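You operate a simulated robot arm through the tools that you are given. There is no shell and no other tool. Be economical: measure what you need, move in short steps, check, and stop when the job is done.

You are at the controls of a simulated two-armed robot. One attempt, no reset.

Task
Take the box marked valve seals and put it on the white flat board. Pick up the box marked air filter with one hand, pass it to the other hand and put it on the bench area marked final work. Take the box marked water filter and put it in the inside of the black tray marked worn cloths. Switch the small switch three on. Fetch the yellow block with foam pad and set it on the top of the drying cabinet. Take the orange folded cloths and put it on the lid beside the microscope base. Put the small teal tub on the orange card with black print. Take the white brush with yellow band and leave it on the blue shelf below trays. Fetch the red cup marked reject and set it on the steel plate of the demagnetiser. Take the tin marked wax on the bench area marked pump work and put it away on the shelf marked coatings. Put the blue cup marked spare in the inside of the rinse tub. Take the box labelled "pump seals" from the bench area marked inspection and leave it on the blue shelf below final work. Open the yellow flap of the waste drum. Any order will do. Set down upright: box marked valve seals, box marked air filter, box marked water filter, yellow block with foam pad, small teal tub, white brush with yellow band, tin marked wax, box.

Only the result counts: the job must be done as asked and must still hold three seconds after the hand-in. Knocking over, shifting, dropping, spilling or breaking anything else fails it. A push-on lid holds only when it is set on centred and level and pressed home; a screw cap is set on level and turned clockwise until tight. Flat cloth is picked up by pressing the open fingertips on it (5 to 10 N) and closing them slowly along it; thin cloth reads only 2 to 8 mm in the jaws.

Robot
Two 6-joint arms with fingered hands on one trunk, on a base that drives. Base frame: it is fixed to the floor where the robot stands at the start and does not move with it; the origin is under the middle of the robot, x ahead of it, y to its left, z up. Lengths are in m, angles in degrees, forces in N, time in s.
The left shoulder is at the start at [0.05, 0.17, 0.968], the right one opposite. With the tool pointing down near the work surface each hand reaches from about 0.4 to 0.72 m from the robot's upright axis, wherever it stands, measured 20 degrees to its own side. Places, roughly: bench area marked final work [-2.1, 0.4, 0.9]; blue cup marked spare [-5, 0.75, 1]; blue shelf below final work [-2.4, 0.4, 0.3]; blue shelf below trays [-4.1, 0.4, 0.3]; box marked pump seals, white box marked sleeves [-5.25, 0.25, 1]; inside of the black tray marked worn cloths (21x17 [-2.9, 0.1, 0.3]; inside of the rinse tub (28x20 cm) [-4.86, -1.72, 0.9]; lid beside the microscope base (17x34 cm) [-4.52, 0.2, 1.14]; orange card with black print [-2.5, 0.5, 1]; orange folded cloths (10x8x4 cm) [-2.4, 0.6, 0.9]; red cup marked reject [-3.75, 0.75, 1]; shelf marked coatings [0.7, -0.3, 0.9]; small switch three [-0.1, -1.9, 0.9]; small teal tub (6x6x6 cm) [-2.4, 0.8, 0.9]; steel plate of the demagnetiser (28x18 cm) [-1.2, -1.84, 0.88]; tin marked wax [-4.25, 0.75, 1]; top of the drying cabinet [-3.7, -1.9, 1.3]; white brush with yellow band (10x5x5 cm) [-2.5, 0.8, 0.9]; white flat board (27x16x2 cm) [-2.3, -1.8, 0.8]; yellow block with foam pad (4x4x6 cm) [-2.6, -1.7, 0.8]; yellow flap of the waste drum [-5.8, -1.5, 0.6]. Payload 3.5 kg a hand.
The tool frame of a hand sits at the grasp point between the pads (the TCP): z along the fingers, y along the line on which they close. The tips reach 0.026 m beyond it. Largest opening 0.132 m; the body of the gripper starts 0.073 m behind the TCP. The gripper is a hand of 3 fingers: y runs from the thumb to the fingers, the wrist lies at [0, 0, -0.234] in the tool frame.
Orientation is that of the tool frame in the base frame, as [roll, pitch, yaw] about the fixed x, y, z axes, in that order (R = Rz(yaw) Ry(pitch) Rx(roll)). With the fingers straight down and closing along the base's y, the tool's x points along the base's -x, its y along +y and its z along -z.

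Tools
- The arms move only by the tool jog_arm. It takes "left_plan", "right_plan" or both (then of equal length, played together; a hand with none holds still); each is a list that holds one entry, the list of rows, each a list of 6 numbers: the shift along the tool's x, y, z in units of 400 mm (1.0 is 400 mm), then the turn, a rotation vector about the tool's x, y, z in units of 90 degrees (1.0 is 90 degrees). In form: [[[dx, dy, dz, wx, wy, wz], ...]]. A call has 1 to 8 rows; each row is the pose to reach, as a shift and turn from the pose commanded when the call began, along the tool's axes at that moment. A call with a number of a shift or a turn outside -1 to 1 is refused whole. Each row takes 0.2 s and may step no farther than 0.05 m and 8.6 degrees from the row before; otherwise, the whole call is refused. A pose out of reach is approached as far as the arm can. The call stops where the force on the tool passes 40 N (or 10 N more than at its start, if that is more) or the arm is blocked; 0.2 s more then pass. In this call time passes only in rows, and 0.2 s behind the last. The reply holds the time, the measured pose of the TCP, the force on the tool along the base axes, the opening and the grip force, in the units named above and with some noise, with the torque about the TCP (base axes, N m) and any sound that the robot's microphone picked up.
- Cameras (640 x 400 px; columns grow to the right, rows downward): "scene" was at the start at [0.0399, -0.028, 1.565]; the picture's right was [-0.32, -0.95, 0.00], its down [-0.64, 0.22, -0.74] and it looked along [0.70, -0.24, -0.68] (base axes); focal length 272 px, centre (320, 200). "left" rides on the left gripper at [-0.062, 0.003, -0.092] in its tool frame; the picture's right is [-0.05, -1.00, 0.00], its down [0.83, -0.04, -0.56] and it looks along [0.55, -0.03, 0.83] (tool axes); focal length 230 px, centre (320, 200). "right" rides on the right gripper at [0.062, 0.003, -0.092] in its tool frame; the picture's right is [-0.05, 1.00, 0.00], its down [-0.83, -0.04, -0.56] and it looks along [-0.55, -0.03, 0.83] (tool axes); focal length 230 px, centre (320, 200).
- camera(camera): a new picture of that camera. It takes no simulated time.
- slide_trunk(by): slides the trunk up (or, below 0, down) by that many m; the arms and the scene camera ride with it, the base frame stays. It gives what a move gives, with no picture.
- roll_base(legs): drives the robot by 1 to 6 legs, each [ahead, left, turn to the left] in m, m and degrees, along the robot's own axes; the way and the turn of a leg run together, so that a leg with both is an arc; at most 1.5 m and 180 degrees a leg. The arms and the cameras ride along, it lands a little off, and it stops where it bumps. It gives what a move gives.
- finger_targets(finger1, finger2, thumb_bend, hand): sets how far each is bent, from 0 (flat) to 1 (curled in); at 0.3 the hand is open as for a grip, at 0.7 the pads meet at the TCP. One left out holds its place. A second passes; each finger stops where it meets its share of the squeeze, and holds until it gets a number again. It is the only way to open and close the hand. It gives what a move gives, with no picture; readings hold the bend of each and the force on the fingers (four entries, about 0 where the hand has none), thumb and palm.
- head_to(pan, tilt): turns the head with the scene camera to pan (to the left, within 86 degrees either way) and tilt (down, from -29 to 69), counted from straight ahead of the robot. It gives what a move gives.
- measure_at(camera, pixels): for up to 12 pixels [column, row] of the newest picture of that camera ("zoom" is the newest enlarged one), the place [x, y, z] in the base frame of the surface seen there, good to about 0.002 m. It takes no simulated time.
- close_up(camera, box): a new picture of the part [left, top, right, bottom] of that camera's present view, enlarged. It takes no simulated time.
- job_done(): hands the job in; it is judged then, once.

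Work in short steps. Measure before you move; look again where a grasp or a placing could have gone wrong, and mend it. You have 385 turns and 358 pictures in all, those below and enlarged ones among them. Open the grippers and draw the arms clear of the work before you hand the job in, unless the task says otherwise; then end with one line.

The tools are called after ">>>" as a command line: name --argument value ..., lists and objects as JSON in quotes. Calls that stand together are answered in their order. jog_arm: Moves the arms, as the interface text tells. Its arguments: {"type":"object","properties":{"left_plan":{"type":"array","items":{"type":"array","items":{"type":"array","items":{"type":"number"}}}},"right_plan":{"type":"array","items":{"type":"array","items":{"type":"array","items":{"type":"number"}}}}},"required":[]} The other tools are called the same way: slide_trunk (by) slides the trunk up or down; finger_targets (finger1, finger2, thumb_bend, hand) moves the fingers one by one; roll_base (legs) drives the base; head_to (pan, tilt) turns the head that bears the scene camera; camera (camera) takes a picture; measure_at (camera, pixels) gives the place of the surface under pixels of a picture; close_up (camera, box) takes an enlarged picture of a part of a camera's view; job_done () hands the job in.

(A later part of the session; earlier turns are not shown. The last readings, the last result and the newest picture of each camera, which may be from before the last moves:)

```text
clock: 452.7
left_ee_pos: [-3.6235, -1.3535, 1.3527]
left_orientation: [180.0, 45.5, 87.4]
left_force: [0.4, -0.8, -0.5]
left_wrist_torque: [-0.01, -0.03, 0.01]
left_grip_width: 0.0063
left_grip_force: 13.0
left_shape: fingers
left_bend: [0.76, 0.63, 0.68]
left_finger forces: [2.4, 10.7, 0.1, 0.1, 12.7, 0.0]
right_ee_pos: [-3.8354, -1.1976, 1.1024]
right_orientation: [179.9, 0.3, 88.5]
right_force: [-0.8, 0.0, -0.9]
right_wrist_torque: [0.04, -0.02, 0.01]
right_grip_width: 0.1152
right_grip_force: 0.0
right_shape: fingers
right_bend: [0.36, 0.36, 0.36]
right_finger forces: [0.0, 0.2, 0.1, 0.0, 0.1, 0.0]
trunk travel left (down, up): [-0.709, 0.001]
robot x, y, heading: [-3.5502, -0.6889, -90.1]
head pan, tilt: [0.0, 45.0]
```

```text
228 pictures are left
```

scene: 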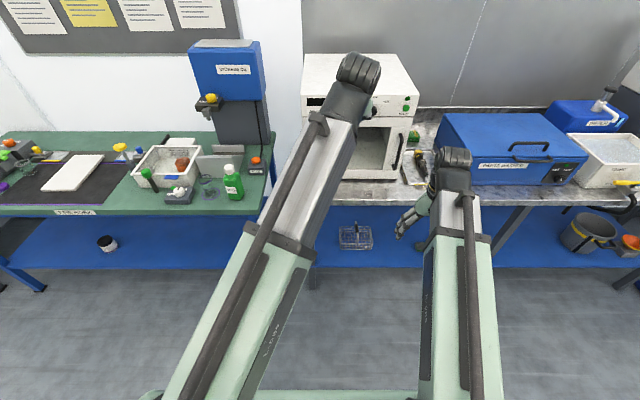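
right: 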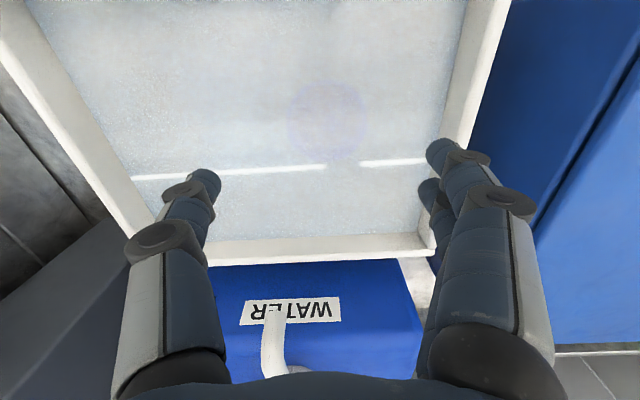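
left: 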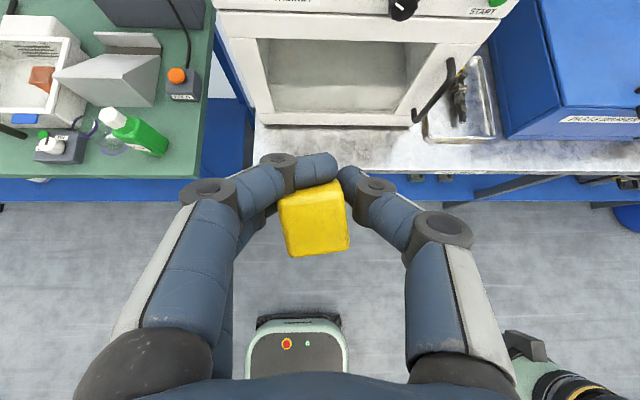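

>>> measure_at --camera "scene" --pixels '[[312, 90], [412, 90], [330, 70], [395, 65], [325, 60], [405, 85], [320, 85], [390, 60]]'

>>> measure_at --camera "left" --pixels '[[240, 8], [300, 60], [230, 30], [315, 215], [300, 250], [345, 240], [335, 190]]'

```text
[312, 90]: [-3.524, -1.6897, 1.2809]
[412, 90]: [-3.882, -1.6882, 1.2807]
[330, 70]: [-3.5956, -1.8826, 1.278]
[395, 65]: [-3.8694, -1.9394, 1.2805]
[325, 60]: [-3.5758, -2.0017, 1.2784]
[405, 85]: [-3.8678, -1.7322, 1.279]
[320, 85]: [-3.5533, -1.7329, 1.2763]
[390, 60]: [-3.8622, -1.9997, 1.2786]
```

```text
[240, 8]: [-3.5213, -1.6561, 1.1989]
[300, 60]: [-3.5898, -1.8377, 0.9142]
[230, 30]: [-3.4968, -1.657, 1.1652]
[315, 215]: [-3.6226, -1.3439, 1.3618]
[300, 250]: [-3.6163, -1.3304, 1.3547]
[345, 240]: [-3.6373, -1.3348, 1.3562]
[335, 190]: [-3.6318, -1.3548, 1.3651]
```

Cabinet top: x -3.50…-3.89, y -1.67…-2.03, z 1.279. The block leans ~20° in the grip, so pitch the hand back 20° to set it upright; also swing the right hand aside from the cabinet.

>>> jog_arm --left_plan '[[[0, 0, 0, 0, 0.03, 0], [0, 0, 0, 0, 0.06, 0], [0, 0, 0, 0, 0.09, 0], [0, 0, 0, 0, 0.12, 0], [0, 0, 0, 0, 0.15, 0], [0, 0, 0, 0, 0.18, 0], [0, 0, 0, 0, 0.21, 0], [0, 0, 0, 0, 0.23, 0]]]' --right_plan '[[[0.05, -0.085, 0, 0, 0, 0], [0.1, -0.17, 0, 0, 0, 0], [0.15, -0.255, 0, 0, 0, 0], [0.2, -0.34, 0, 0, 0, 0], [0.25, -0.425, 0, 0, 0, 0], [0.3, -0.51, 0, 0, 0, 0], [0.35, -0.595, 0, 0, 0, 0], [0.4, -0.675, 0, 0, 0, 0]]]'

>>> camera --camera "left"

>>> measure_at --camera "left" --pixels '[[315, 215], [300, 250], [345, 240], [335, 190], [290, 200]]'

```text
clock: 454.5
left_ee_pos: [-3.6225, -1.3532, 1.3536]
left_orientation: [-180.0, 24.8, 87.5]
left_force: [0.4, 0.1, -0.8]
left_wrist_torque: [0.01, -0.02, 0.02]
left_grip_width: 0.0062
left_grip_force: 12.9
left_shape: fingers
left_bend: [0.76, 0.63, 0.68]
left_finger forces: [2.3, 10.9, 0.0, 0.0, 12.6, 0.0]
right_ee_pos: [-4.1023, -1.0318, 1.1029]
right_orientation: [179.9, 0.2, 88.7]
right_force: [-0.3, 0.5, 0.8]
right_wrist_torque: [0.02, 0.0, 0.01]
right_grip_width: 0.1152
right_grip_force: 0.1
right_shape: fingers
right_bend: [0.36, 0.36, 0.36]
right_finger forces: [0.0, 0.1, 0.1, 0.0, 0.0, 0.1]
trunk travel left (down, up): [-0.709, 0.001]
robot x, y, heading: [-3.5519, -0.6839, -90.0]
head pan, tilt: [0.0, 45.0]
```

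```text
227 pictures are left
```

left: 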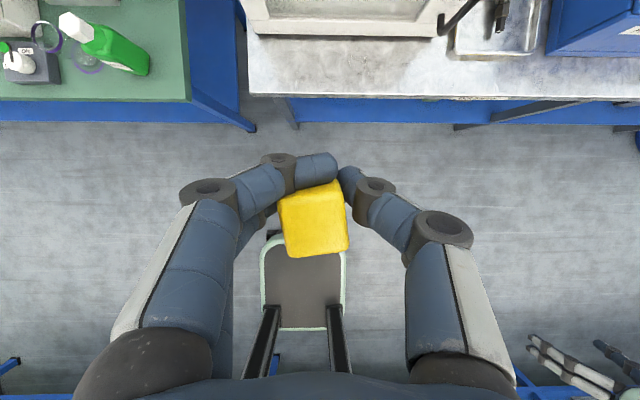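

```text
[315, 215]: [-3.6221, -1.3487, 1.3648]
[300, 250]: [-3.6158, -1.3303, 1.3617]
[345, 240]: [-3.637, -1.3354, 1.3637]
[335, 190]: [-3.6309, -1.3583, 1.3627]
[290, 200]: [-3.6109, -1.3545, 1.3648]
```

Block is level now. Drive ahead 0.40 so it comes over the cabinet top.

>>> roll_base --legs '[[0.4, 0, 0]]'

>>> camera --camera "left"

>>> camera --camera "scene"

```text
clock: 457.0
left_ee_pos: [-3.6292, -1.7549, 1.3518]
left_orientation: [-179.9, 24.8, 87.1]
left_force: [0.5, -0.4, -0.3]
left_wrist_torque: [0.02, 0.01, -0.01]
left_grip_width: 0.0061
left_grip_force: 13.0
left_shape: fingers
left_bend: [0.76, 0.63, 0.68]
left_finger forces: [2.3, 10.9, 0.0, 0.0, 12.6, 0.0]
right_ee_pos: [-4.1041, -1.4322, 1.101]
right_orientation: [180.0, 0.2, 88.2]
right_force: [0.3, -0.7, -0.5]
right_wrist_torque: [0.01, 0.04, 0.01]
right_grip_width: 0.1153
right_grip_force: 0.2
right_shape: fingers
right_bend: [0.36, 0.36, 0.36]
right_finger forces: [0.1, 0.0, 0.0, 0.0, 0.0, 0.1]
trunk travel left (down, up): [-0.709, 0.001]
robot x, y, heading: [-3.5518, -1.0893, -90.4]
head pan, tilt: [0.0, 45.0]
```

```text
226 pictures are left
```

left: 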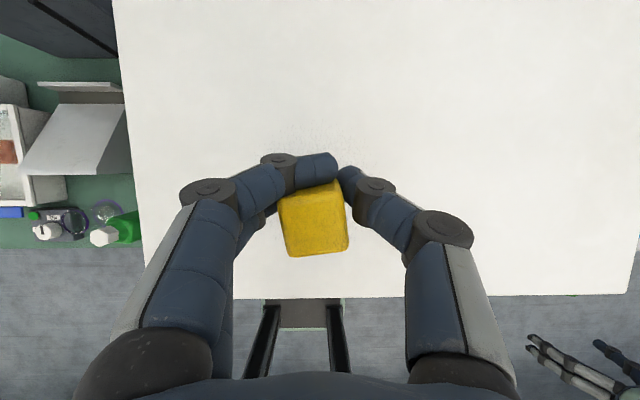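

```text
225 pictures are left
```

scene: 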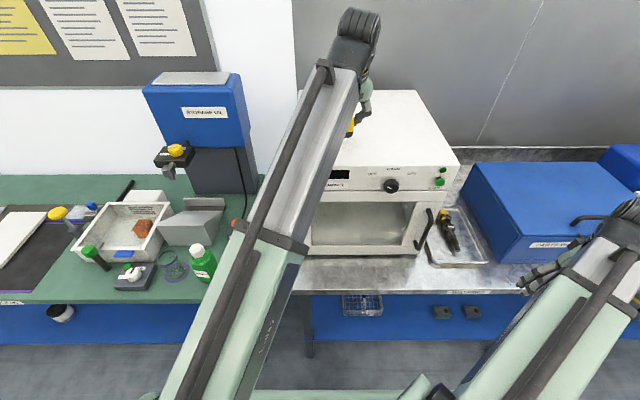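

Lower in small steps until contact.

>>> jog_arm --left_plan '[[[0.008, 0, 0.018, 0, 0, 0], [0.016, 0, 0.034, 0, 0, 0], [0.021, 0, 0.045, 0, 0, 0], [0.025, 0, 0.054, 0, 0, 0], [0.028, 0, 0.06, 0, 0, 0]]]'

```text
clock: 458.2
left_ee_pos: [-3.6287, -1.7551, 1.3275]
left_orientation: [-179.9, 24.9, 87.1]
left_force: [0.8, -1.8, 3.3]
left_wrist_torque: [0.04, -0.05, -0.03]
left_grip_width: 0.006
left_grip_force: 13.9
left_shape: fingers
left_bend: [0.76, 0.63, 0.68]
left_finger forces: [3.8, 11.5, 0.1, 0.1, 13.2, 0.0]
right_ee_pos: [-4.1045, -1.43, 1.1036]
right_orientation: [180.0, 0.4, 88.3]
right_force: [0.6, 0.0, -0.2]
right_wrist_torque: [-0.01, 0.01, 0.0]
right_grip_width: 0.1154
right_grip_force: 0.0
right_shape: fingers
right_bend: [0.36, 0.36, 0.36]
right_finger forces: [0.0, 0.0, 0.1, 0.1, 0.1, 0.1]
trunk travel left (down, up): [-0.709, 0.001]
robot x, y, heading: [-3.5557, -1.0852, -90.3]
head pan, tilt: [0.0, 45.0]
```

Light contact. Press 1 mm more and release.

>>> jog_arm --left_plan '[[[0.001, 0, 0.003, 0, 0, 0]]]'

>>> finger_targets --hand "left" --finger1 0.5 --finger2 0.5 --thumb_bend 0.5

>>> camera --camera "left"

```text
clock: 458.6
left_ee_pos: [-3.6291, -1.7551, 1.3253]
left_orientation: [180.0, 25.0, 87.0]
left_force: [1.4, -2.1, 7.6]
left_wrist_torque: [0.07, -0.04, -0.05]
left_grip_width: 0.006
left_grip_force: 15.7
left_shape: fingers
left_bend: [0.76, 0.64, 0.68]
left_finger forces: [6.1, 12.3, 0.0, 0.0, 13.8, 0.0]
right_ee_pos: [-4.1045, -1.4294, 1.1015]
right_orientation: [-180.0, 0.3, 88.4]
right_force: [0.6, -0.2, 0.1]
right_wrist_torque: [0.0, -0.02, -0.02]
right_grip_width: 0.1154
right_grip_force: 0.1
right_shape: fingers
right_bend: [0.36, 0.36, 0.36]
right_finger forces: [0.0, 0.1, 0.1, 0.1, 0.0, 0.0]
trunk travel left (down, up): [-0.709, 0.001]
robot x, y, heading: [-3.5545, -1.0886, -90.3]
head pan, tilt: [0.0, 45.0]
```

```text
clock: 459.6
left_ee_pos: [-3.6291, -1.7572, 1.3264]
left_orientation: [-180.0, 24.8, 87.1]
left_force: [-0.3, 0.4, -0.3]
left_wrist_torque: [0.02, 0.02, 0.02]
left_grip_width: 0.0669
left_grip_force: 0.0
left_shape: fingers
left_bend: [0.5, 0.5, 0.5]
left_finger forces: [0.1, 0.1, 0.0, 0.0, 0.0, 0.1]
right_ee_pos: [-4.1033, -1.4294, 1.1026]
right_orientation: [-180.0, 0.3, 88.3]
right_force: [-0.8, 0.1, -0.4]
right_wrist_torque: [0.02, 0.0, 0.0]
right_grip_width: 0.1154
right_grip_force: 0.1
right_shape: fingers
right_bend: [0.36, 0.36, 0.36]
right_finger forces: [0.0, 0.0, 0.0, 0.1, 0.0, 0.0]
trunk travel left (down, up): [-0.709, 0.001]
robot x, y, heading: [-3.5567, -1.0882, -90.3]
head pan, tilt: [0.0, 45.0]
```

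```text
224 pictures are left
```

left: 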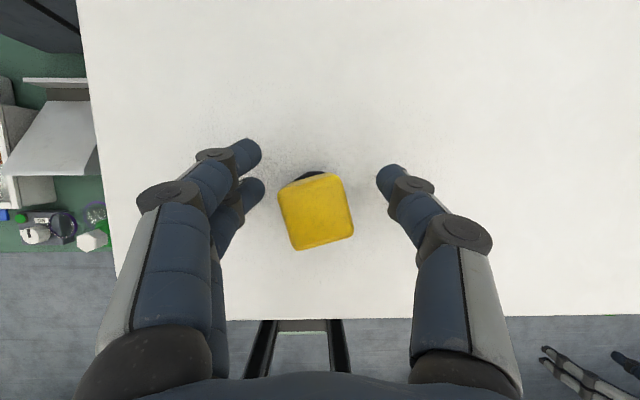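

Block stands. Withdraw along the tool axis and back the base off.

>>> jog_arm --left_plan '[[[0, 0, -0.08, 0, 0, 0], [0, 0, -0.16, 0, 0, 0], [0, 0, -0.24, 0, 0, 0]]]'

>>> roll_base --legs '[[-0.4, 0, 0]]'

>>> close_up --camera "scene" --box '[280, 30, 460, 150]'

>>> camera --camera "left"

```text
clock: 460.4
left_ee_pos: [-3.6277, -1.713, 1.4125]
left_orientation: [-180.0, 24.9, 87.1]
left_force: [-0.2, -0.6, 1.0]
left_wrist_torque: [0.02, 0.02, 0.01]
left_grip_width: 0.0673
left_grip_force: 0.1
left_shape: fingers
left_bend: [0.5, 0.5, 0.5]
left_finger forces: [0.0, 0.0, 0.0, 0.0, 0.0, 0.0]
right_ee_pos: [-4.1044, -1.43, 1.1033]
right_orientation: [-180.0, 0.2, 88.2]
right_force: [0.3, 0.1, 0.0]
right_wrist_torque: [-0.04, -0.05, 0.03]
right_grip_width: 0.1151
right_grip_force: 0.0
right_shape: fingers
right_bend: [0.36, 0.36, 0.36]
right_finger forces: [0.0, 0.0, 0.1, 0.0, 0.0, 0.0]
trunk travel left (down, up): [-0.709, 0.001]
robot x, y, heading: [-3.5524, -1.0872, -90.2]
head pan, tilt: [0.0, 45.0]
```

```text
clock: 462.8
left_ee_pos: [-3.6192, -1.3298, 1.4119]
left_orientation: [-180.0, 24.9, 87.9]
left_force: [0.3, -0.8, 0.3]
left_wrist_torque: [-0.02, 0.0, -0.01]
left_grip_width: 0.0671
left_grip_force: 0.0
left_shape: fingers
left_bend: [0.5, 0.5, 0.5]
left_finger forces: [0.0, 0.0, 0.0, 0.0, 0.1, 0.0]
right_ee_pos: [-4.0989, -1.0525, 1.1024]
right_orientation: [180.0, 0.3, 88.9]
right_force: [0.1, -0.2, -0.3]
right_wrist_torque: [-0.02, 0.02, 0.01]
right_grip_width: 0.1154
right_grip_force: 0.0
right_shape: fingers
right_bend: [0.36, 0.36, 0.36]
right_finger forces: [0.1, 0.0, 0.0, 0.0, 0.0, 0.0]
trunk travel left (down, up): [-0.709, 0.001]
robot x, y, heading: [-3.5538, -0.7043, -89.4]
head pan, tilt: [0.0, 45.0]
```

```text
3.33 times, centred on (370, 90) of scene
```

zoom: 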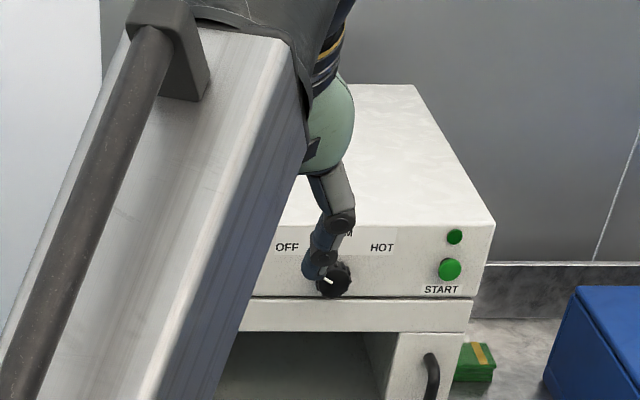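

```text
222 pictures are left
```

left: 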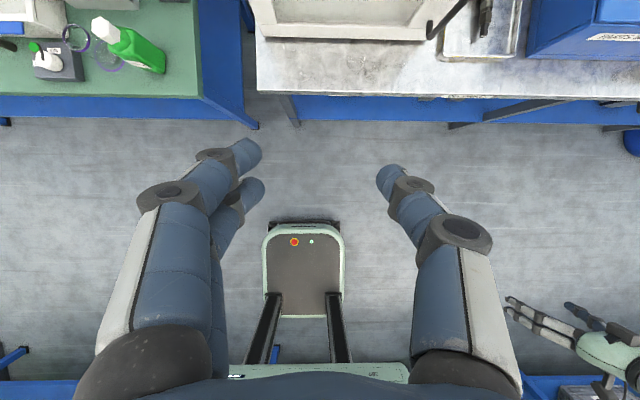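

Restore the left hand to straight down while lowering it, then strafe and verify the block on the cabinet.

>>> jog_arm --left_plan '[[[0, 0, 0.08, 0, 0.07, 0.012], [0, 0, 0.16, 0, 0.14, 0.024], [0, 0, 0.24, 0, 0.21, 0.024], [0, 0, 0.34, 0, 0.277, 0.024]]]'

>>> roll_base --legs '[[0, 0.7, -0.5]]'

>>> head_to --pan -35 --tilt 25

>>> camera --camera "scene"

```text
clock: 463.8
left_ee_pos: [-3.6062, -1.35, 1.2722]
left_orientation: [179.6, 0.1, 85.8]
left_force: [-0.4, -0.5, 1.0]
left_wrist_torque: [0.02, 0.01, 0.03]
left_grip_width: 0.0673
left_grip_force: 0.0
left_shape: fingers
left_bend: [0.5, 0.5, 0.5]
left_finger forces: [0.0, 0.0, 0.1, 0.0, 0.0, 0.0]
left hand out of reach, approached as far as the arm can: row 2, 3, 4
right_ee_pos: [-4.0986, -1.0533, 1.1029]
right_orientation: [179.9, 0.3, 89.0]
right_force: [0.8, -0.4, -0.8]
right_wrist_torque: [0.02, 0.0, -0.01]
right_grip_width: 0.1153
right_grip_force: 0.0
right_shape: fingers
right_bend: [0.36, 0.36, 0.36]
right_finger forces: [0.0, 0.0, 0.0, 0.0, 0.0, 0.1]
trunk travel left (down, up): [-0.709, 0.001]
robot x, y, heading: [-3.5571, -0.7009, -89.6]
head pan, tilt: [0.0, 45.0]
```

```text
clock: 467.8
left_ee_pos: [-2.8855, -1.347, 1.2718]
left_orientation: [179.7, 0.1, 85.2]
left_force: [0.4, 0.3, 0.1]
left_wrist_torque: [0.01, 0.0, -0.02]
left_grip_width: 0.0673
left_grip_force: 0.1
left_shape: fingers
left_bend: [0.5, 0.5, 0.5]
left_finger forces: [0.0, 0.0, 0.0, 0.0, 0.1, 0.1]
right_ee_pos: [-3.3742, -1.0464, 1.103]
right_orientation: [180.0, 0.3, 88.3]
right_force: [0.0, -0.3, -0.2]
right_wrist_torque: [-0.01, 0.0, -0.02]
right_grip_width: 0.1151
right_grip_force: 0.0
right_shape: fingers
right_bend: [0.36, 0.36, 0.36]
right_finger forces: [0.0, 0.0, 0.0, 0.1, 0.0, 0.0]
trunk travel left (down, up): [-0.709, 0.001]
robot x, y, heading: [-2.827, -0.703, -90.4]
head pan, tilt: [0.0, 45.0]
```

```text
clock: 468.8
left_ee_pos: [-2.8863, -1.3475, 1.2716]
left_orientation: [179.7, 0.0, 84.9]
left_force: [0.7, -0.4, -0.8]
left_wrist_torque: [-0.01, -0.02, -0.02]
left_grip_width: 0.0673
left_grip_force: 0.1
left_shape: fingers
left_bend: [0.5, 0.5, 0.5]
left_finger forces: [0.0, 0.0, 0.1, 0.0, 0.0, 0.0]
right_ee_pos: [-3.3746, -1.0454, 1.1027]
right_orientation: [180.0, 0.3, 88.3]
right_force: [-0.9, 0.6, -0.5]
right_wrist_torque: [-0.01, 0.0, -0.01]
right_grip_width: 0.1156
right_grip_force: 0.0
right_shape: fingers
right_bend: [0.36, 0.36, 0.36]
right_finger forces: [0.0, 0.1, 0.0, 0.0, 0.0, 0.0]
trunk travel left (down, up): [-0.709, 0.001]
robot x, y, heading: [-2.8249, -0.7038, -90.5]
head pan, tilt: [-35.0, 25.0]
```

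```text
221 pictures are left
```

scene: 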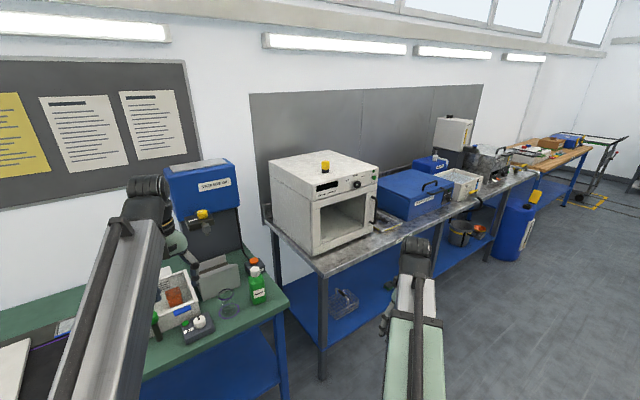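

Block stands on the cabinet and the drum flap is still open. Now round to the north for the wax tin and the red cup.

>>> roll_base --legs '[[0, 1.23, 0.4], [0, 1.22, 0], [-1.1, 0, 0], [-1.12, 0, 0]]'

```text
clock: 491.2
left_ee_pos: [-0.4945, 0.8586, 1.2724]
left_orientation: [179.6, 0.1, 85.8]
left_force: [-0.9, 0.0, -0.5]
left_wrist_torque: [-0.03, -0.01, 0.01]
left_grip_width: 0.067
left_grip_force: 0.0
left_shape: fingers
left_bend: [0.5, 0.5, 0.5]
left_finger forces: [0.0, 0.0, 0.1, 0.0, 0.0, 0.0]
right_ee_pos: [-0.988, 1.1522, 1.1026]
right_orientation: [-180.0, 0.3, 89.0]
right_force: [0.2, 0.4, 0.1]
right_wrist_torque: [-0.01, 0.03, 0.0]
right_grip_width: 0.1153
right_grip_force: 0.1
right_shape: fingers
right_bend: [0.36, 0.36, 0.36]
right_finger forces: [0.1, 0.1, 0.0, 0.0, 0.0, 0.0]
trunk travel left (down, up): [-0.709, 0.001]
robot x, y, heading: [-0.4457, 1.5023, -89.7]
head pan, tilt: [-35.0, 25.0]
```

>>> roll_base --legs '[[0, -1.45, 0], [0, -1.45, 0], [0, -0.6, 0]]'

>>> head_to --pan 0 --tilt 48

>>> camera --camera "scene"

```text
clock: 508.4
left_ee_pos: [-3.9906, 0.6731, 1.2711]
left_orientation: [179.5, 0.1, 90.8]
left_force: [-0.4, 0.8, 0.1]
left_wrist_torque: [0.0, 0.03, 0.02]
left_grip_width: 0.0671
left_grip_force: 0.1
left_shape: fingers
left_bend: [0.5, 0.5, 0.5]
left_finger forces: [0.0, 0.0, 0.0, 0.0, 0.0, 0.1]
right_ee_pos: [-4.5072, 0.9261, 1.1023]
right_orientation: [180.0, 0.3, 93.8]
right_force: [-1.1, 0.8, -0.7]
right_wrist_torque: [0.01, -0.01, -0.03]
right_grip_width: 0.1153
right_grip_force: 0.1
right_shape: fingers
right_bend: [0.36, 0.36, 0.36]
right_finger forces: [0.0, 0.1, 0.0, 0.0, 0.1, 0.0]
trunk travel left (down, up): [-0.709, 0.001]
robot x, y, heading: [-3.9912, 1.32, -84.5]
head pan, tilt: [-35.0, 25.0]
```

```text
clock: 509.4
left_ee_pos: [-3.9906, 0.6723, 1.2714]
left_orientation: [179.5, 0.1, 90.7]
left_force: [-0.1, 0.5, -0.7]
left_wrist_torque: [-0.03, -0.02, 0.01]
left_grip_width: 0.0672
left_grip_force: 0.1
left_shape: fingers
left_bend: [0.5, 0.5, 0.5]
left_finger forces: [0.0, 0.0, 0.0, 0.0, 0.0, 0.2]
right_ee_pos: [-4.5061, 0.9262, 1.1027]
right_orientation: [-180.0, 0.3, 93.8]
right_force: [-0.5, -1.1, 0.0]
right_wrist_torque: [0.04, 0.0, 0.03]
right_grip_width: 0.1151
right_grip_force: 0.0
right_shape: fingers
right_bend: [0.36, 0.36, 0.36]
right_finger forces: [0.0, 0.0, 0.0, 0.0, 0.0, 0.0]
trunk travel left (down, up): [-0.709, 0.001]
robot x, y, heading: [-3.9913, 1.3224, -84.9]
head pan, tilt: [0.0, 48.0]
```

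```text
220 pictures are left
```

scene: 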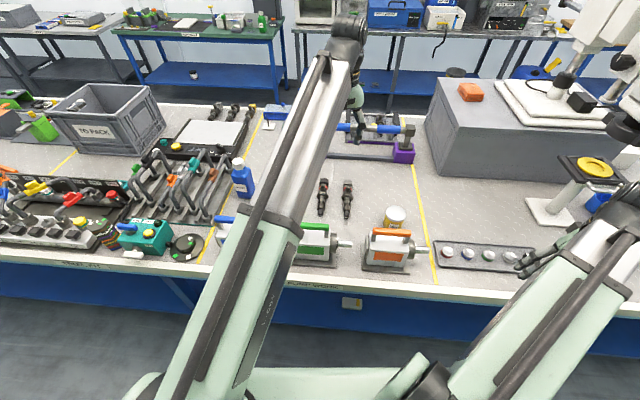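

Measure the wax tin, the pumps in front of it, and find the red cup.

>>> close_up --camera "scene" --box '[290, 170, 450, 280]'

>>> measure_at --camera "scene" --pixels '[[395, 210], [387, 213], [404, 215], [395, 228], [370, 232], [405, 232], [388, 230], [425, 245], [347, 200], [395, 207]]'

```text
3.64 times, centred on (370, 225) of scene
```

zoom: 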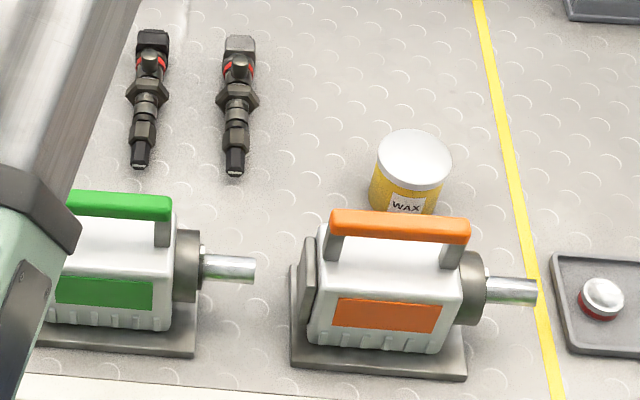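

```text
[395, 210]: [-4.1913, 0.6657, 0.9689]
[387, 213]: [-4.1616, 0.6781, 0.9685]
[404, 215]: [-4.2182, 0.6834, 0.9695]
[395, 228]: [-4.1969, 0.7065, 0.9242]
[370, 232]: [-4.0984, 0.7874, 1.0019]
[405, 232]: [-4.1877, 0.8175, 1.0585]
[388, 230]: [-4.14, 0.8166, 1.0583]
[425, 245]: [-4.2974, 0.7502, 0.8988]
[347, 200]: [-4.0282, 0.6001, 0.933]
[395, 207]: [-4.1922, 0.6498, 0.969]
```

Heading drifted; correct it by -5°, then bring the right hand (raised) over the tin at (-4.192,0.672).

>>> roll_base --legs '[[0, 0, -5]]'

>>> jog_arm --right_plan '[[[0, 0.05, -0.08, 0, 0, 0], [-0.05, 0.13, -0.12, 0, 0, 0], [-0.1, 0.22, -0.12, 0, 0, 0], [-0.17, 0.31, -0.12, 0, 0, 0], [-0.24, 0.4, -0.12, 0, 0, 0], [-0.31, 0.49, -0.12, 0, 0, 0], [-0.38, 0.58, -0.12, 0, 0, 0], [-0.45, 0.67, -0.12, 0, 0, 0]]]'

```text
clock: 510.3
left_ee_pos: [-4.047, 0.6754, 1.2708]
left_orientation: [179.6, 0.1, 85.5]
left_force: [-0.6, -0.9, 1.0]
left_wrist_torque: [0.0, 0.0, -0.03]
left_grip_width: 0.0672
left_grip_force: 0.0
left_shape: fingers
left_bend: [0.5, 0.5, 0.5]
left_finger forces: [0.1, 0.0, 0.1, 0.0, 0.0, 0.0]
right_ee_pos: [-4.5378, 0.9724, 1.1032]
right_orientation: [-179.9, 0.2, 88.9]
right_force: [0.6, 0.2, 0.2]
right_wrist_torque: [-0.02, 0.0, 0.01]
right_grip_width: 0.1152
right_grip_force: 0.0
right_shape: fingers
right_bend: [0.36, 0.36, 0.36]
right_finger forces: [0.1, 0.0, 0.0, 0.1, 0.0, 0.0]
trunk travel left (down, up): [-0.709, 0.001]
robot x, y, heading: [-3.9909, 1.3206, -89.6]
head pan, tilt: [0.0, 48.0]
```

```text
clock: 512.1
left_ee_pos: [-4.0464, 0.6753, 1.2711]
left_orientation: [179.6, 0.1, 85.7]
left_force: [0.1, -0.2, -0.4]
left_wrist_torque: [0.01, 0.02, 0.05]
left_grip_width: 0.0673
left_grip_force: 0.1
left_shape: fingers
left_bend: [0.5, 0.5, 0.5]
left_finger forces: [0.0, 0.0, 0.0, 0.1, 0.1, 0.1]
right_ee_pos: [-4.2707, 0.7835, 1.151]
right_orientation: [180.0, 0.3, 88.8]
right_force: [0.7, 0.4, 0.6]
right_wrist_torque: [-0.04, 0.0, -0.01]
right_grip_width: 0.1149
right_grip_force: 0.0
right_shape: fingers
right_bend: [0.36, 0.36, 0.36]
right_finger forces: [0.0, 0.0, 0.1, 0.0, 0.0, 0.0]
trunk travel left (down, up): [-0.709, 0.001]
robot x, y, heading: [-3.9939, 1.322, -89.6]
head pan, tilt: [0.0, 48.0]
```

Move the left hand away to the east while the right hand lines up over the tin.

>>> jog_arm --left_plan '[[[0.03, 0.09, 0, 0, 0, 0], [0.06, 0.18, 0, 0, 0, 0], [0.1, 0.27, 0, 0, 0, 0], [0.13, 0.36, 0, 0, 0, 0], [0.16, 0.45, 0, 0, 0, 0], [0.19, 0.54, 0, 0, 0, 0], [0.22, 0.63, 0, 0, 0, 0], [0.256, 0.73, 0, 0, 0, 0]]]' --right_plan '[[[0, 0, 0, 0, 0, 0], [0, 0, 0, 0, 0, 0], [-0.05, 0.04, 0, 0, 0, 0], [-0.1, 0.08, 0, 0, 0, 0], [-0.16, 0.12, 0, 0, 0, 0], [-0.22, 0.16, 0, 0, 0, 0], [-0.2745, 0.2033, 0.05, 0, 0, 0], [-0.2745, 0.2033, 0.15, 0, 0, 0]]]'

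>>> camera --camera "right"

>>> camera --camera "scene"

```text
clock: 513.9
left_ee_pos: [-3.744, 0.7433, 1.2494]
left_orientation: [179.4, 0.8, 85.7]
left_force: [-0.7, 0.0, 0.2]
left_wrist_torque: [-0.02, 0.01, -0.02]
left_grip_width: 0.0672
left_grip_force: 0.0
left_shape: fingers
left_bend: [0.5, 0.5, 0.5]
left_finger forces: [0.1, 0.0, 0.0, 0.0, 0.0, 0.0]
left hand out of reach, approached as far as the arm can: row 3, 4, 5, 6, 7, 8
right_ee_pos: [-4.1937, 0.6757, 1.0936]
right_orientation: [180.0, 0.3, 88.9]
right_force: [-0.2, -0.4, -0.7]
right_wrist_torque: [-0.01, 0.0, 0.01]
right_grip_width: 0.1153
right_grip_force: 0.0
right_shape: fingers
right_bend: [0.36, 0.36, 0.36]
right_finger forces: [0.1, 0.0, 0.0, 0.1, 0.0, 0.1]
trunk travel left (down, up): [-0.709, 0.001]
robot x, y, heading: [-3.9913, 1.3196, -89.7]
head pan, tilt: [0.0, 48.0]
```

```text
218 pictures are left
```

right: 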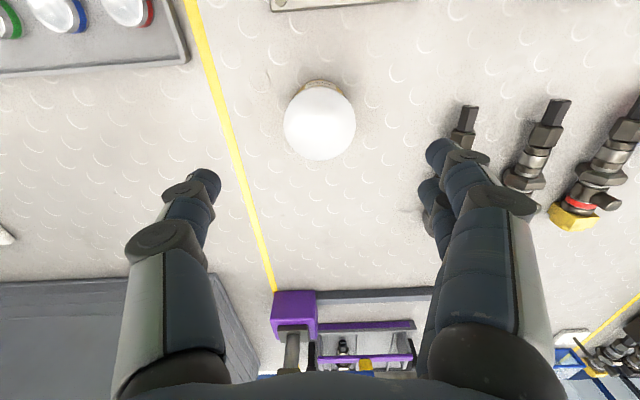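

```text
217 pictures are left
```

scene: 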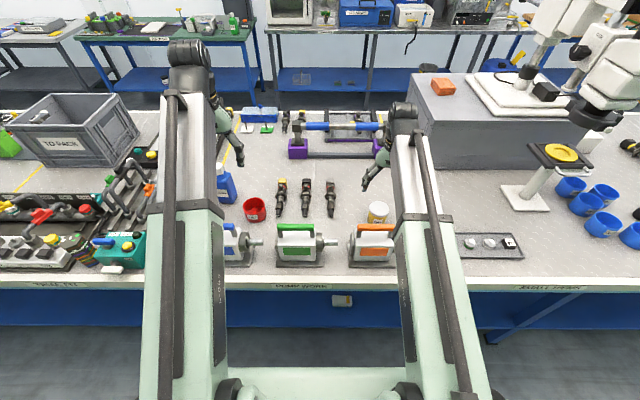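

Tin in the right view at (320,120), red cup in scene at (255,210). Measure both.

>>> measure_at --camera "right" --pixels '[[286, 120], [353, 120], [320, 88], [320, 157], [320, 120]]'

>>> measure_at --camera "scene" --pixels '[[255, 198], [245, 203], [266, 203], [255, 210], [255, 220], [226, 180], [235, 240], [240, 235], [279, 185], [222, 170]]'

>>> close_up --camera "scene" --box '[190, 150, 350, 270]'

```text
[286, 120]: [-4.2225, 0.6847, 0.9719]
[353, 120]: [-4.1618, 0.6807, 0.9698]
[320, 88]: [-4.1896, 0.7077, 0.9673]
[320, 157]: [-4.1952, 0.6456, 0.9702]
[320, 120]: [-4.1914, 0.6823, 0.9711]
```

```text
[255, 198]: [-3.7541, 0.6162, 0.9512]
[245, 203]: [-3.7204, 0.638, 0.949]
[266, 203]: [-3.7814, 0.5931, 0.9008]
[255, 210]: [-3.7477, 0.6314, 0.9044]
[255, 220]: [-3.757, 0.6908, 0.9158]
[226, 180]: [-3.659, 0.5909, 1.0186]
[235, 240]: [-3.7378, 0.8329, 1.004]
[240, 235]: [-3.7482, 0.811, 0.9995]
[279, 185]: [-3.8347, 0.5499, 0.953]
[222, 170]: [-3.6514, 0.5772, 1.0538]
```

```text
3.33 times, centred on (270, 210) of scene
```

zoom: 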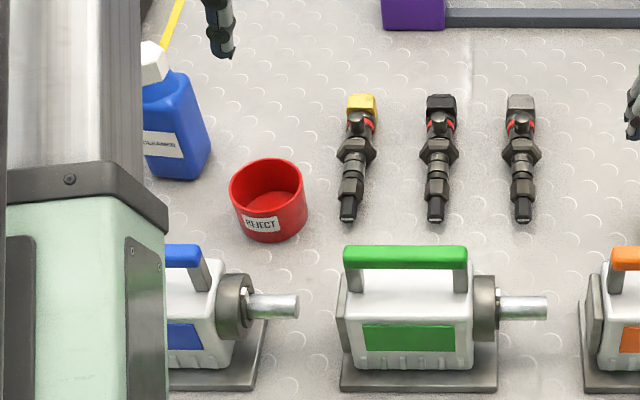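

Tin lid centre (-4.192,0.677), Ø0.062. For the later shelf placement I want ~15° forward pitch; camera still clears the pump handle (y≈0.81). Pitch and descend.

>>> jog_arm --right_plan '[[[0, 0, 0, 0, -0.084, 0], [0, 0, 0, 0, -0.167, 0]]]'

>>> jog_arm --right_plan '[[[0.025, 0, 0.094, 0, 0, 0], [0.05, 0, 0.188, 0, 0, 0], [0.075, 0, 0.283, 0, 0, 0]]]'

>>> camera --camera "right"

>>> close_up --camera "scene" --box '[320, 90, 470, 270]'

```text
clock: 514.5
left_ee_pos: [-3.7446, 0.7424, 1.2515]
left_orientation: [179.3, 0.9, 85.7]
left_force: [0.4, -0.6, 0.1]
left_wrist_torque: [-0.01, -0.02, 0.01]
left_grip_width: 0.0672
left_grip_force: 0.0
left_shape: fingers
left_bend: [0.5, 0.5, 0.5]
left_finger forces: [0.0, 0.0, 0.1, 0.0, 0.0, 0.1]
right_ee_pos: [-4.1946, 0.676, 1.0921]
right_orientation: [179.9, 15.4, 89.0]
right_force: [-0.6, 0.0, -0.1]
right_wrist_torque: [0.01, 0.01, 0.04]
right_grip_width: 0.1153
right_grip_force: 0.0
right_shape: fingers
right_bend: [0.36, 0.36, 0.36]
right_finger forces: [0.0, 0.0, 0.1, 0.0, 0.0, 0.1]
trunk travel left (down, up): [-0.709, 0.001]
robot x, y, heading: [-3.9901, 1.324, -89.5]
head pan, tilt: [0.0, 48.0]
```

```text
clock: 515.3
left_ee_pos: [-3.7452, 0.7422, 1.2507]
left_orientation: [179.4, 0.8, 85.7]
left_force: [0.0, -1.0, 0.8]
left_wrist_torque: [0.01, -0.01, -0.03]
left_grip_width: 0.0673
left_grip_force: 0.1
left_shape: fingers
left_bend: [0.5, 0.5, 0.5]
left_finger forces: [0.0, 0.1, 0.0, 0.1, 0.0, 0.1]
right_ee_pos: [-4.1942, 0.671, 0.9757]
right_orientation: [-180.0, 15.4, 88.9]
right_force: [-0.1, 0.4, -0.5]
right_wrist_torque: [0.01, -0.05, -0.01]
right_grip_width: 0.1153
right_grip_force: 0.0
right_shape: fingers
right_bend: [0.36, 0.36, 0.36]
right_finger forces: [0.0, 0.0, 0.1, 0.1, 0.0, 0.0]
trunk travel left (down, up): [-0.709, 0.001]
robot x, y, heading: [-3.9925, 1.3214, -89.8]
head pan, tilt: [0.0, 48.0]
```

```text
215 pictures are left
```

right: 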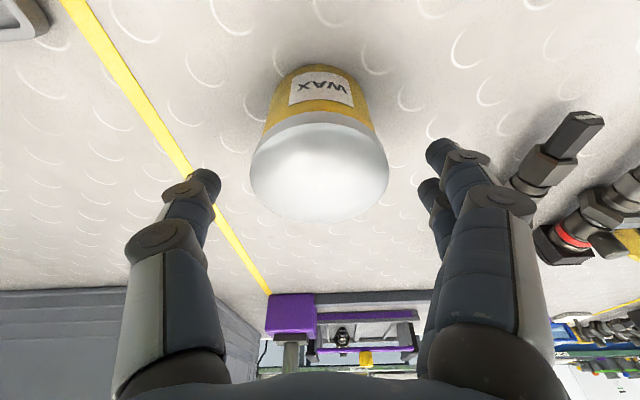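

```text
2.22 times, centred on (395, 180) of scene
```

zoom: 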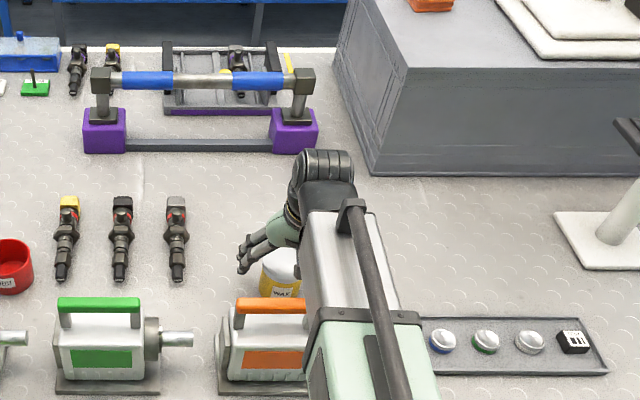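

Narrow the fingers a little (fittings lie on that side), then descend the last 3.8 cm.

>>> finger_targets --hand "right" --finger1 0.43 --finger2 0.43 --thumb_bend 0.43

>>> jog_arm --right_plan '[[[0.02, 0, 0.045, 0, 0, 0], [0.036, 0, 0.09, 0, 0, 0]]]'

>>> finger_targets --hand "right" --finger1 0.7 --finger2 0.7 --thumb_bend 0.7

>>> camera --camera "right"

```text
clock: 516.3
left_ee_pos: [-3.7453, 0.7428, 1.2502]
left_orientation: [179.4, 0.8, 85.7]
left_force: [0.2, 0.3, 0.7]
left_wrist_torque: [-0.01, 0.02, 0.0]
left_grip_width: 0.0672
left_grip_force: 0.1
left_shape: fingers
left_bend: [0.5, 0.5, 0.5]
left_finger forces: [0.0, 0.0, 0.0, 0.0, 0.1, 0.0]
right_ee_pos: [-4.1932, 0.6719, 0.9754]
right_orientation: [-180.0, 15.2, 88.9]
right_force: [0.2, 0.1, -0.2]
right_wrist_torque: [0.03, 0.0, 0.0]
right_grip_width: 0.0919
right_grip_force: 0.0
right_shape: fingers
right_bend: [0.43, 0.43, 0.43]
right_finger forces: [0.1, 0.1, 0.1, 0.0, 0.0, 0.0]
trunk travel left (down, up): [-0.709, 0.001]
robot x, y, heading: [-3.9974, 1.3201, -89.6]
head pan, tilt: [0.0, 48.0]
```

```text
clock: 516.9
left_ee_pos: [-3.7451, 0.743, 1.2493]
left_orientation: [179.4, 0.8, 85.8]
left_force: [-0.7, 1.0, 0.1]
left_wrist_torque: [-0.01, 0.02, 0.03]
left_grip_width: 0.0671
left_grip_force: 0.1
left_shape: fingers
left_bend: [0.5, 0.5, 0.5]
left_finger forces: [0.0, 0.0, 0.0, 0.0, 0.0, 0.1]
right_ee_pos: [-4.1924, 0.6766, 0.9361]
right_orientation: [180.0, 15.3, 88.9]
right_force: [-0.3, -0.8, -0.7]
right_wrist_torque: [-0.02, -0.03, 0.02]
right_grip_width: 0.0922
right_grip_force: 0.0
right_shape: fingers
right_bend: [0.43, 0.43, 0.43]
right_finger forces: [0.0, 0.0, 0.0, 0.1, 0.0, 0.0]
trunk travel left (down, up): [-0.709, 0.001]
robot x, y, heading: [-3.9917, 1.3193, -89.6]
head pan, tilt: [0.0, 48.0]
```

```text
clock: 517.9
left_ee_pos: [-3.7446, 0.7431, 1.2514]
left_orientation: [179.4, 0.7, 85.7]
left_force: [-0.2, 0.1, -0.2]
left_wrist_torque: [0.02, 0.01, 0.0]
left_grip_width: 0.0674
left_grip_force: 0.2
left_shape: fingers
left_bend: [0.5, 0.5, 0.5]
left_finger forces: [0.0, 0.1, 0.0, 0.0, 0.1, 0.0]
right_ee_pos: [-4.1929, 0.6766, 0.937]
right_orientation: [179.9, 15.3, 88.9]
right_force: [0.2, -1.7, 4.3]
right_wrist_torque: [-0.03, -0.28, -0.06]
right_grip_width: 0.0614
right_grip_force: 20.8
right_shape: fingers
right_bend: [0.52, 0.52, 0.59]
right_finger forces: [14.1, 9.2, 0.0, 0.0, 18.7, 0.1]
trunk travel left (down, up): [-0.709, 0.001]
robot x, y, heading: [-3.9932, 1.3195, -89.7]
head pan, tilt: [0.0, 48.0]
```

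```text
213 pictures are left
```

right: 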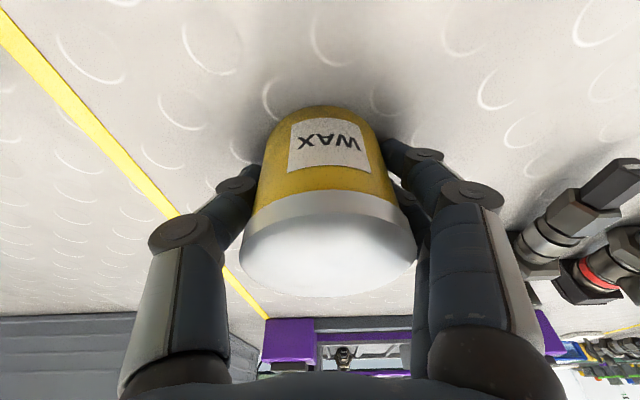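

Gripped firmly. Lift vertically 0.2 m.

>>> jog_arm --right_plan '[[[-0.026, 0, -0.097, 0, 0, 0], [-0.052, 0, -0.193, 0, 0, 0], [-0.078, 0, -0.29, 0, 0, 0], [-0.104, 0, -0.386, 0, 0, 0], [-0.13, 0, -0.483, 0, 0, 0]]]'

>>> camera --camera "right"

>>> camera --camera "left"

```text
clock: 519.1
left_ee_pos: [-3.7453, 0.7426, 1.2502]
left_orientation: [179.5, 0.8, 85.7]
left_force: [-0.1, -0.8, 0.5]
left_wrist_torque: [-0.02, -0.01, -0.02]
left_grip_width: 0.0673
left_grip_force: 0.0
left_shape: fingers
left_bend: [0.5, 0.5, 0.5]
left_finger forces: [0.0, 0.0, 0.0, 0.1, 0.0, 0.0]
right_ee_pos: [-4.1947, 0.6812, 1.1359]
right_orientation: [180.0, 15.3, 88.9]
right_force: [-0.4, 1.0, -2.0]
right_wrist_torque: [-0.05, 0.02, -0.02]
right_grip_width: 0.0613
right_grip_force: 18.6
right_shape: fingers
right_bend: [0.52, 0.52, 0.59]
right_finger forces: [9.3, 9.1, 0.0, 0.0, 18.5, 0.1]
trunk travel left (down, up): [-0.709, 0.001]
robot x, y, heading: [-3.9882, 1.3175, -89.6]
head pan, tilt: [0.0, 48.0]
```

```text
212 pictures are left
```

right: 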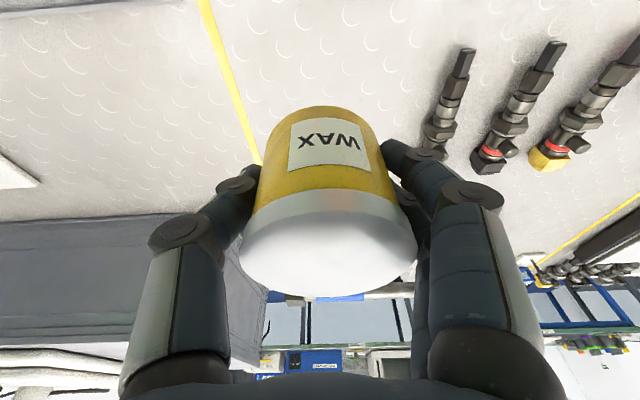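

```text
211 pictures are left
```

left: 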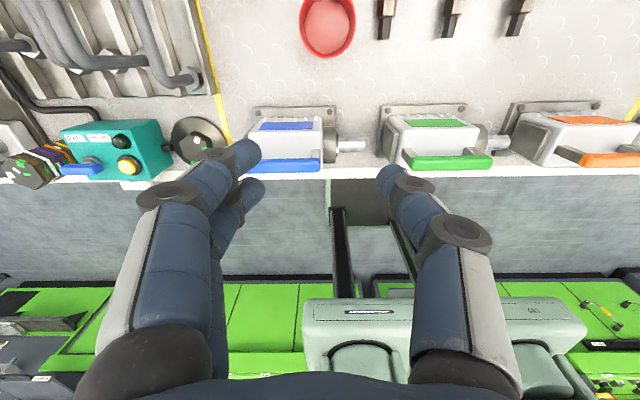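

Tin held. Now the red cup with the left hand; zoom to measure it and the blue bottle beside it.

>>> close_up --camera "scene" --box '[200, 150, 300, 240]'

>>> measure_at --camera "left" --pixels '[[303, 22], [353, 22], [328, 55], [300, 10], [355, 12], [378, 30]]'

```text
4.44 times, centred on (250, 195) of scene
```

zoom: 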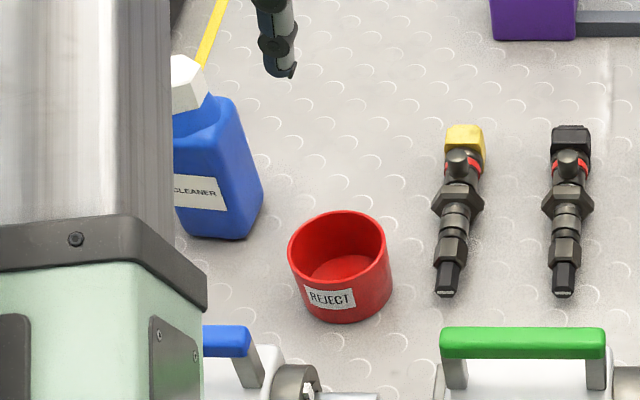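

```text
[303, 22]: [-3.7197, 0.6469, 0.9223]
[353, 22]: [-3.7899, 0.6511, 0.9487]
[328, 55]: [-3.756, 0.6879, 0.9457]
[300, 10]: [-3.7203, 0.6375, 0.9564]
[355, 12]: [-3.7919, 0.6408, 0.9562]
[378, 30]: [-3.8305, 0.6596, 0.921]
```

>>> measure_at --camera "zoom" --pixels '[[290, 255], [388, 255], [337, 212], [345, 288], [262, 200], [240, 230], [440, 280], [250, 345], [215, 105], [180, 60]]'

```text
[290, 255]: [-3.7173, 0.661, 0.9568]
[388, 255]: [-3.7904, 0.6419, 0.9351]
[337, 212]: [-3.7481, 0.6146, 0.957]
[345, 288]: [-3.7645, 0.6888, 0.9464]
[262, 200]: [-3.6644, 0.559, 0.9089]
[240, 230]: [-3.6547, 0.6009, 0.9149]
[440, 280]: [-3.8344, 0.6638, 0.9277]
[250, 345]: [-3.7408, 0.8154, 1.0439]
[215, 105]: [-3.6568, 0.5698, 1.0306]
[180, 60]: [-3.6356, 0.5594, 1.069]
```

Cup centre (-3.756,0.652), rim 0.957; bottle corner at x>-3.665, y<0.61. Set opening ~0.085 and move above.

>>> finger_targets --hand "left" --finger1 0.44 --finger2 0.44 --thumb_bend 0.44

>>> jog_arm --left_plan '[[[-0.115, -0.006, 0, 0, 0, -0.04], [-0.229, -0.013, 0.05, 0, 0, -0.04], [-0.229, -0.013, 0.17, 0, 0, -0.04], [-0.229, -0.013, 0.29, 0, 0, -0.04], [-0.229, -0.013, 0.41, 0, 0, -0.04], [-0.229, -0.013, 0.5, 0, 0, -0.04]]]'

>>> camera --camera "left"

```text
clock: 520.1
left_ee_pos: [-3.7449, 0.7424, 1.2517]
left_orientation: [179.4, 0.8, 85.7]
left_force: [0.1, 0.2, 0.1]
left_wrist_torque: [0.02, 0.02, -0.03]
left_grip_width: 0.0875
left_grip_force: 0.1
left_shape: fingers
left_bend: [0.44, 0.44, 0.44]
left_finger forces: [0.1, 0.0, 0.0, 0.0, 0.0, 0.0]
right_ee_pos: [-4.195, 0.681, 1.1352]
right_orientation: [180.0, 15.3, 88.9]
right_force: [0.6, -0.2, -1.6]
right_wrist_torque: [0.0, 0.0, 0.0]
right_grip_width: 0.0612
right_grip_force: 18.0
right_shape: fingers
right_bend: [0.52, 0.52, 0.59]
right_finger forces: [9.3, 9.1, 0.0, 0.0, 18.5, 0.0]
trunk travel left (down, up): [-0.709, 0.001]
robot x, y, heading: [-3.9926, 1.321, -89.9]
head pan, tilt: [0.0, 48.0]
```

```text
clock: 521.5
left_ee_pos: [-3.7563, 0.6518, 1.0498]
left_orientation: [179.6, 0.1, 89.2]
left_force: [-0.1, -0.4, 0.1]
left_wrist_torque: [0.0, 0.0, -0.03]
left_grip_width: 0.0873
left_grip_force: 0.0
left_shape: fingers
left_bend: [0.44, 0.44, 0.44]
left_finger forces: [0.0, 0.0, 0.0, 0.0, 0.0, 0.0]
right_ee_pos: [-4.1959, 0.6805, 1.1361]
right_orientation: [-179.9, 15.3, 88.9]
right_force: [0.2, 0.7, -2.2]
right_wrist_torque: [-0.02, 0.0, 0.03]
right_grip_width: 0.0614
right_grip_force: 18.7
right_shape: fingers
right_bend: [0.52, 0.52, 0.59]
right_finger forces: [9.3, 9.2, 0.1, 0.0, 18.6, 0.1]
trunk travel left (down, up): [-0.709, 0.001]
robot x, y, heading: [-3.9906, 1.321, -90.0]
head pan, tilt: [0.0, 48.0]
```

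```text
209 pictures are left
```

left: 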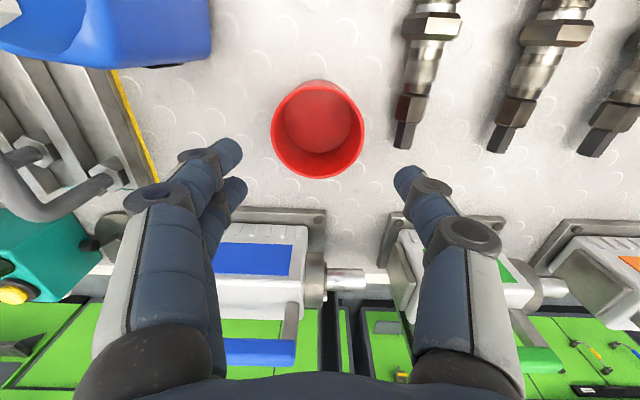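

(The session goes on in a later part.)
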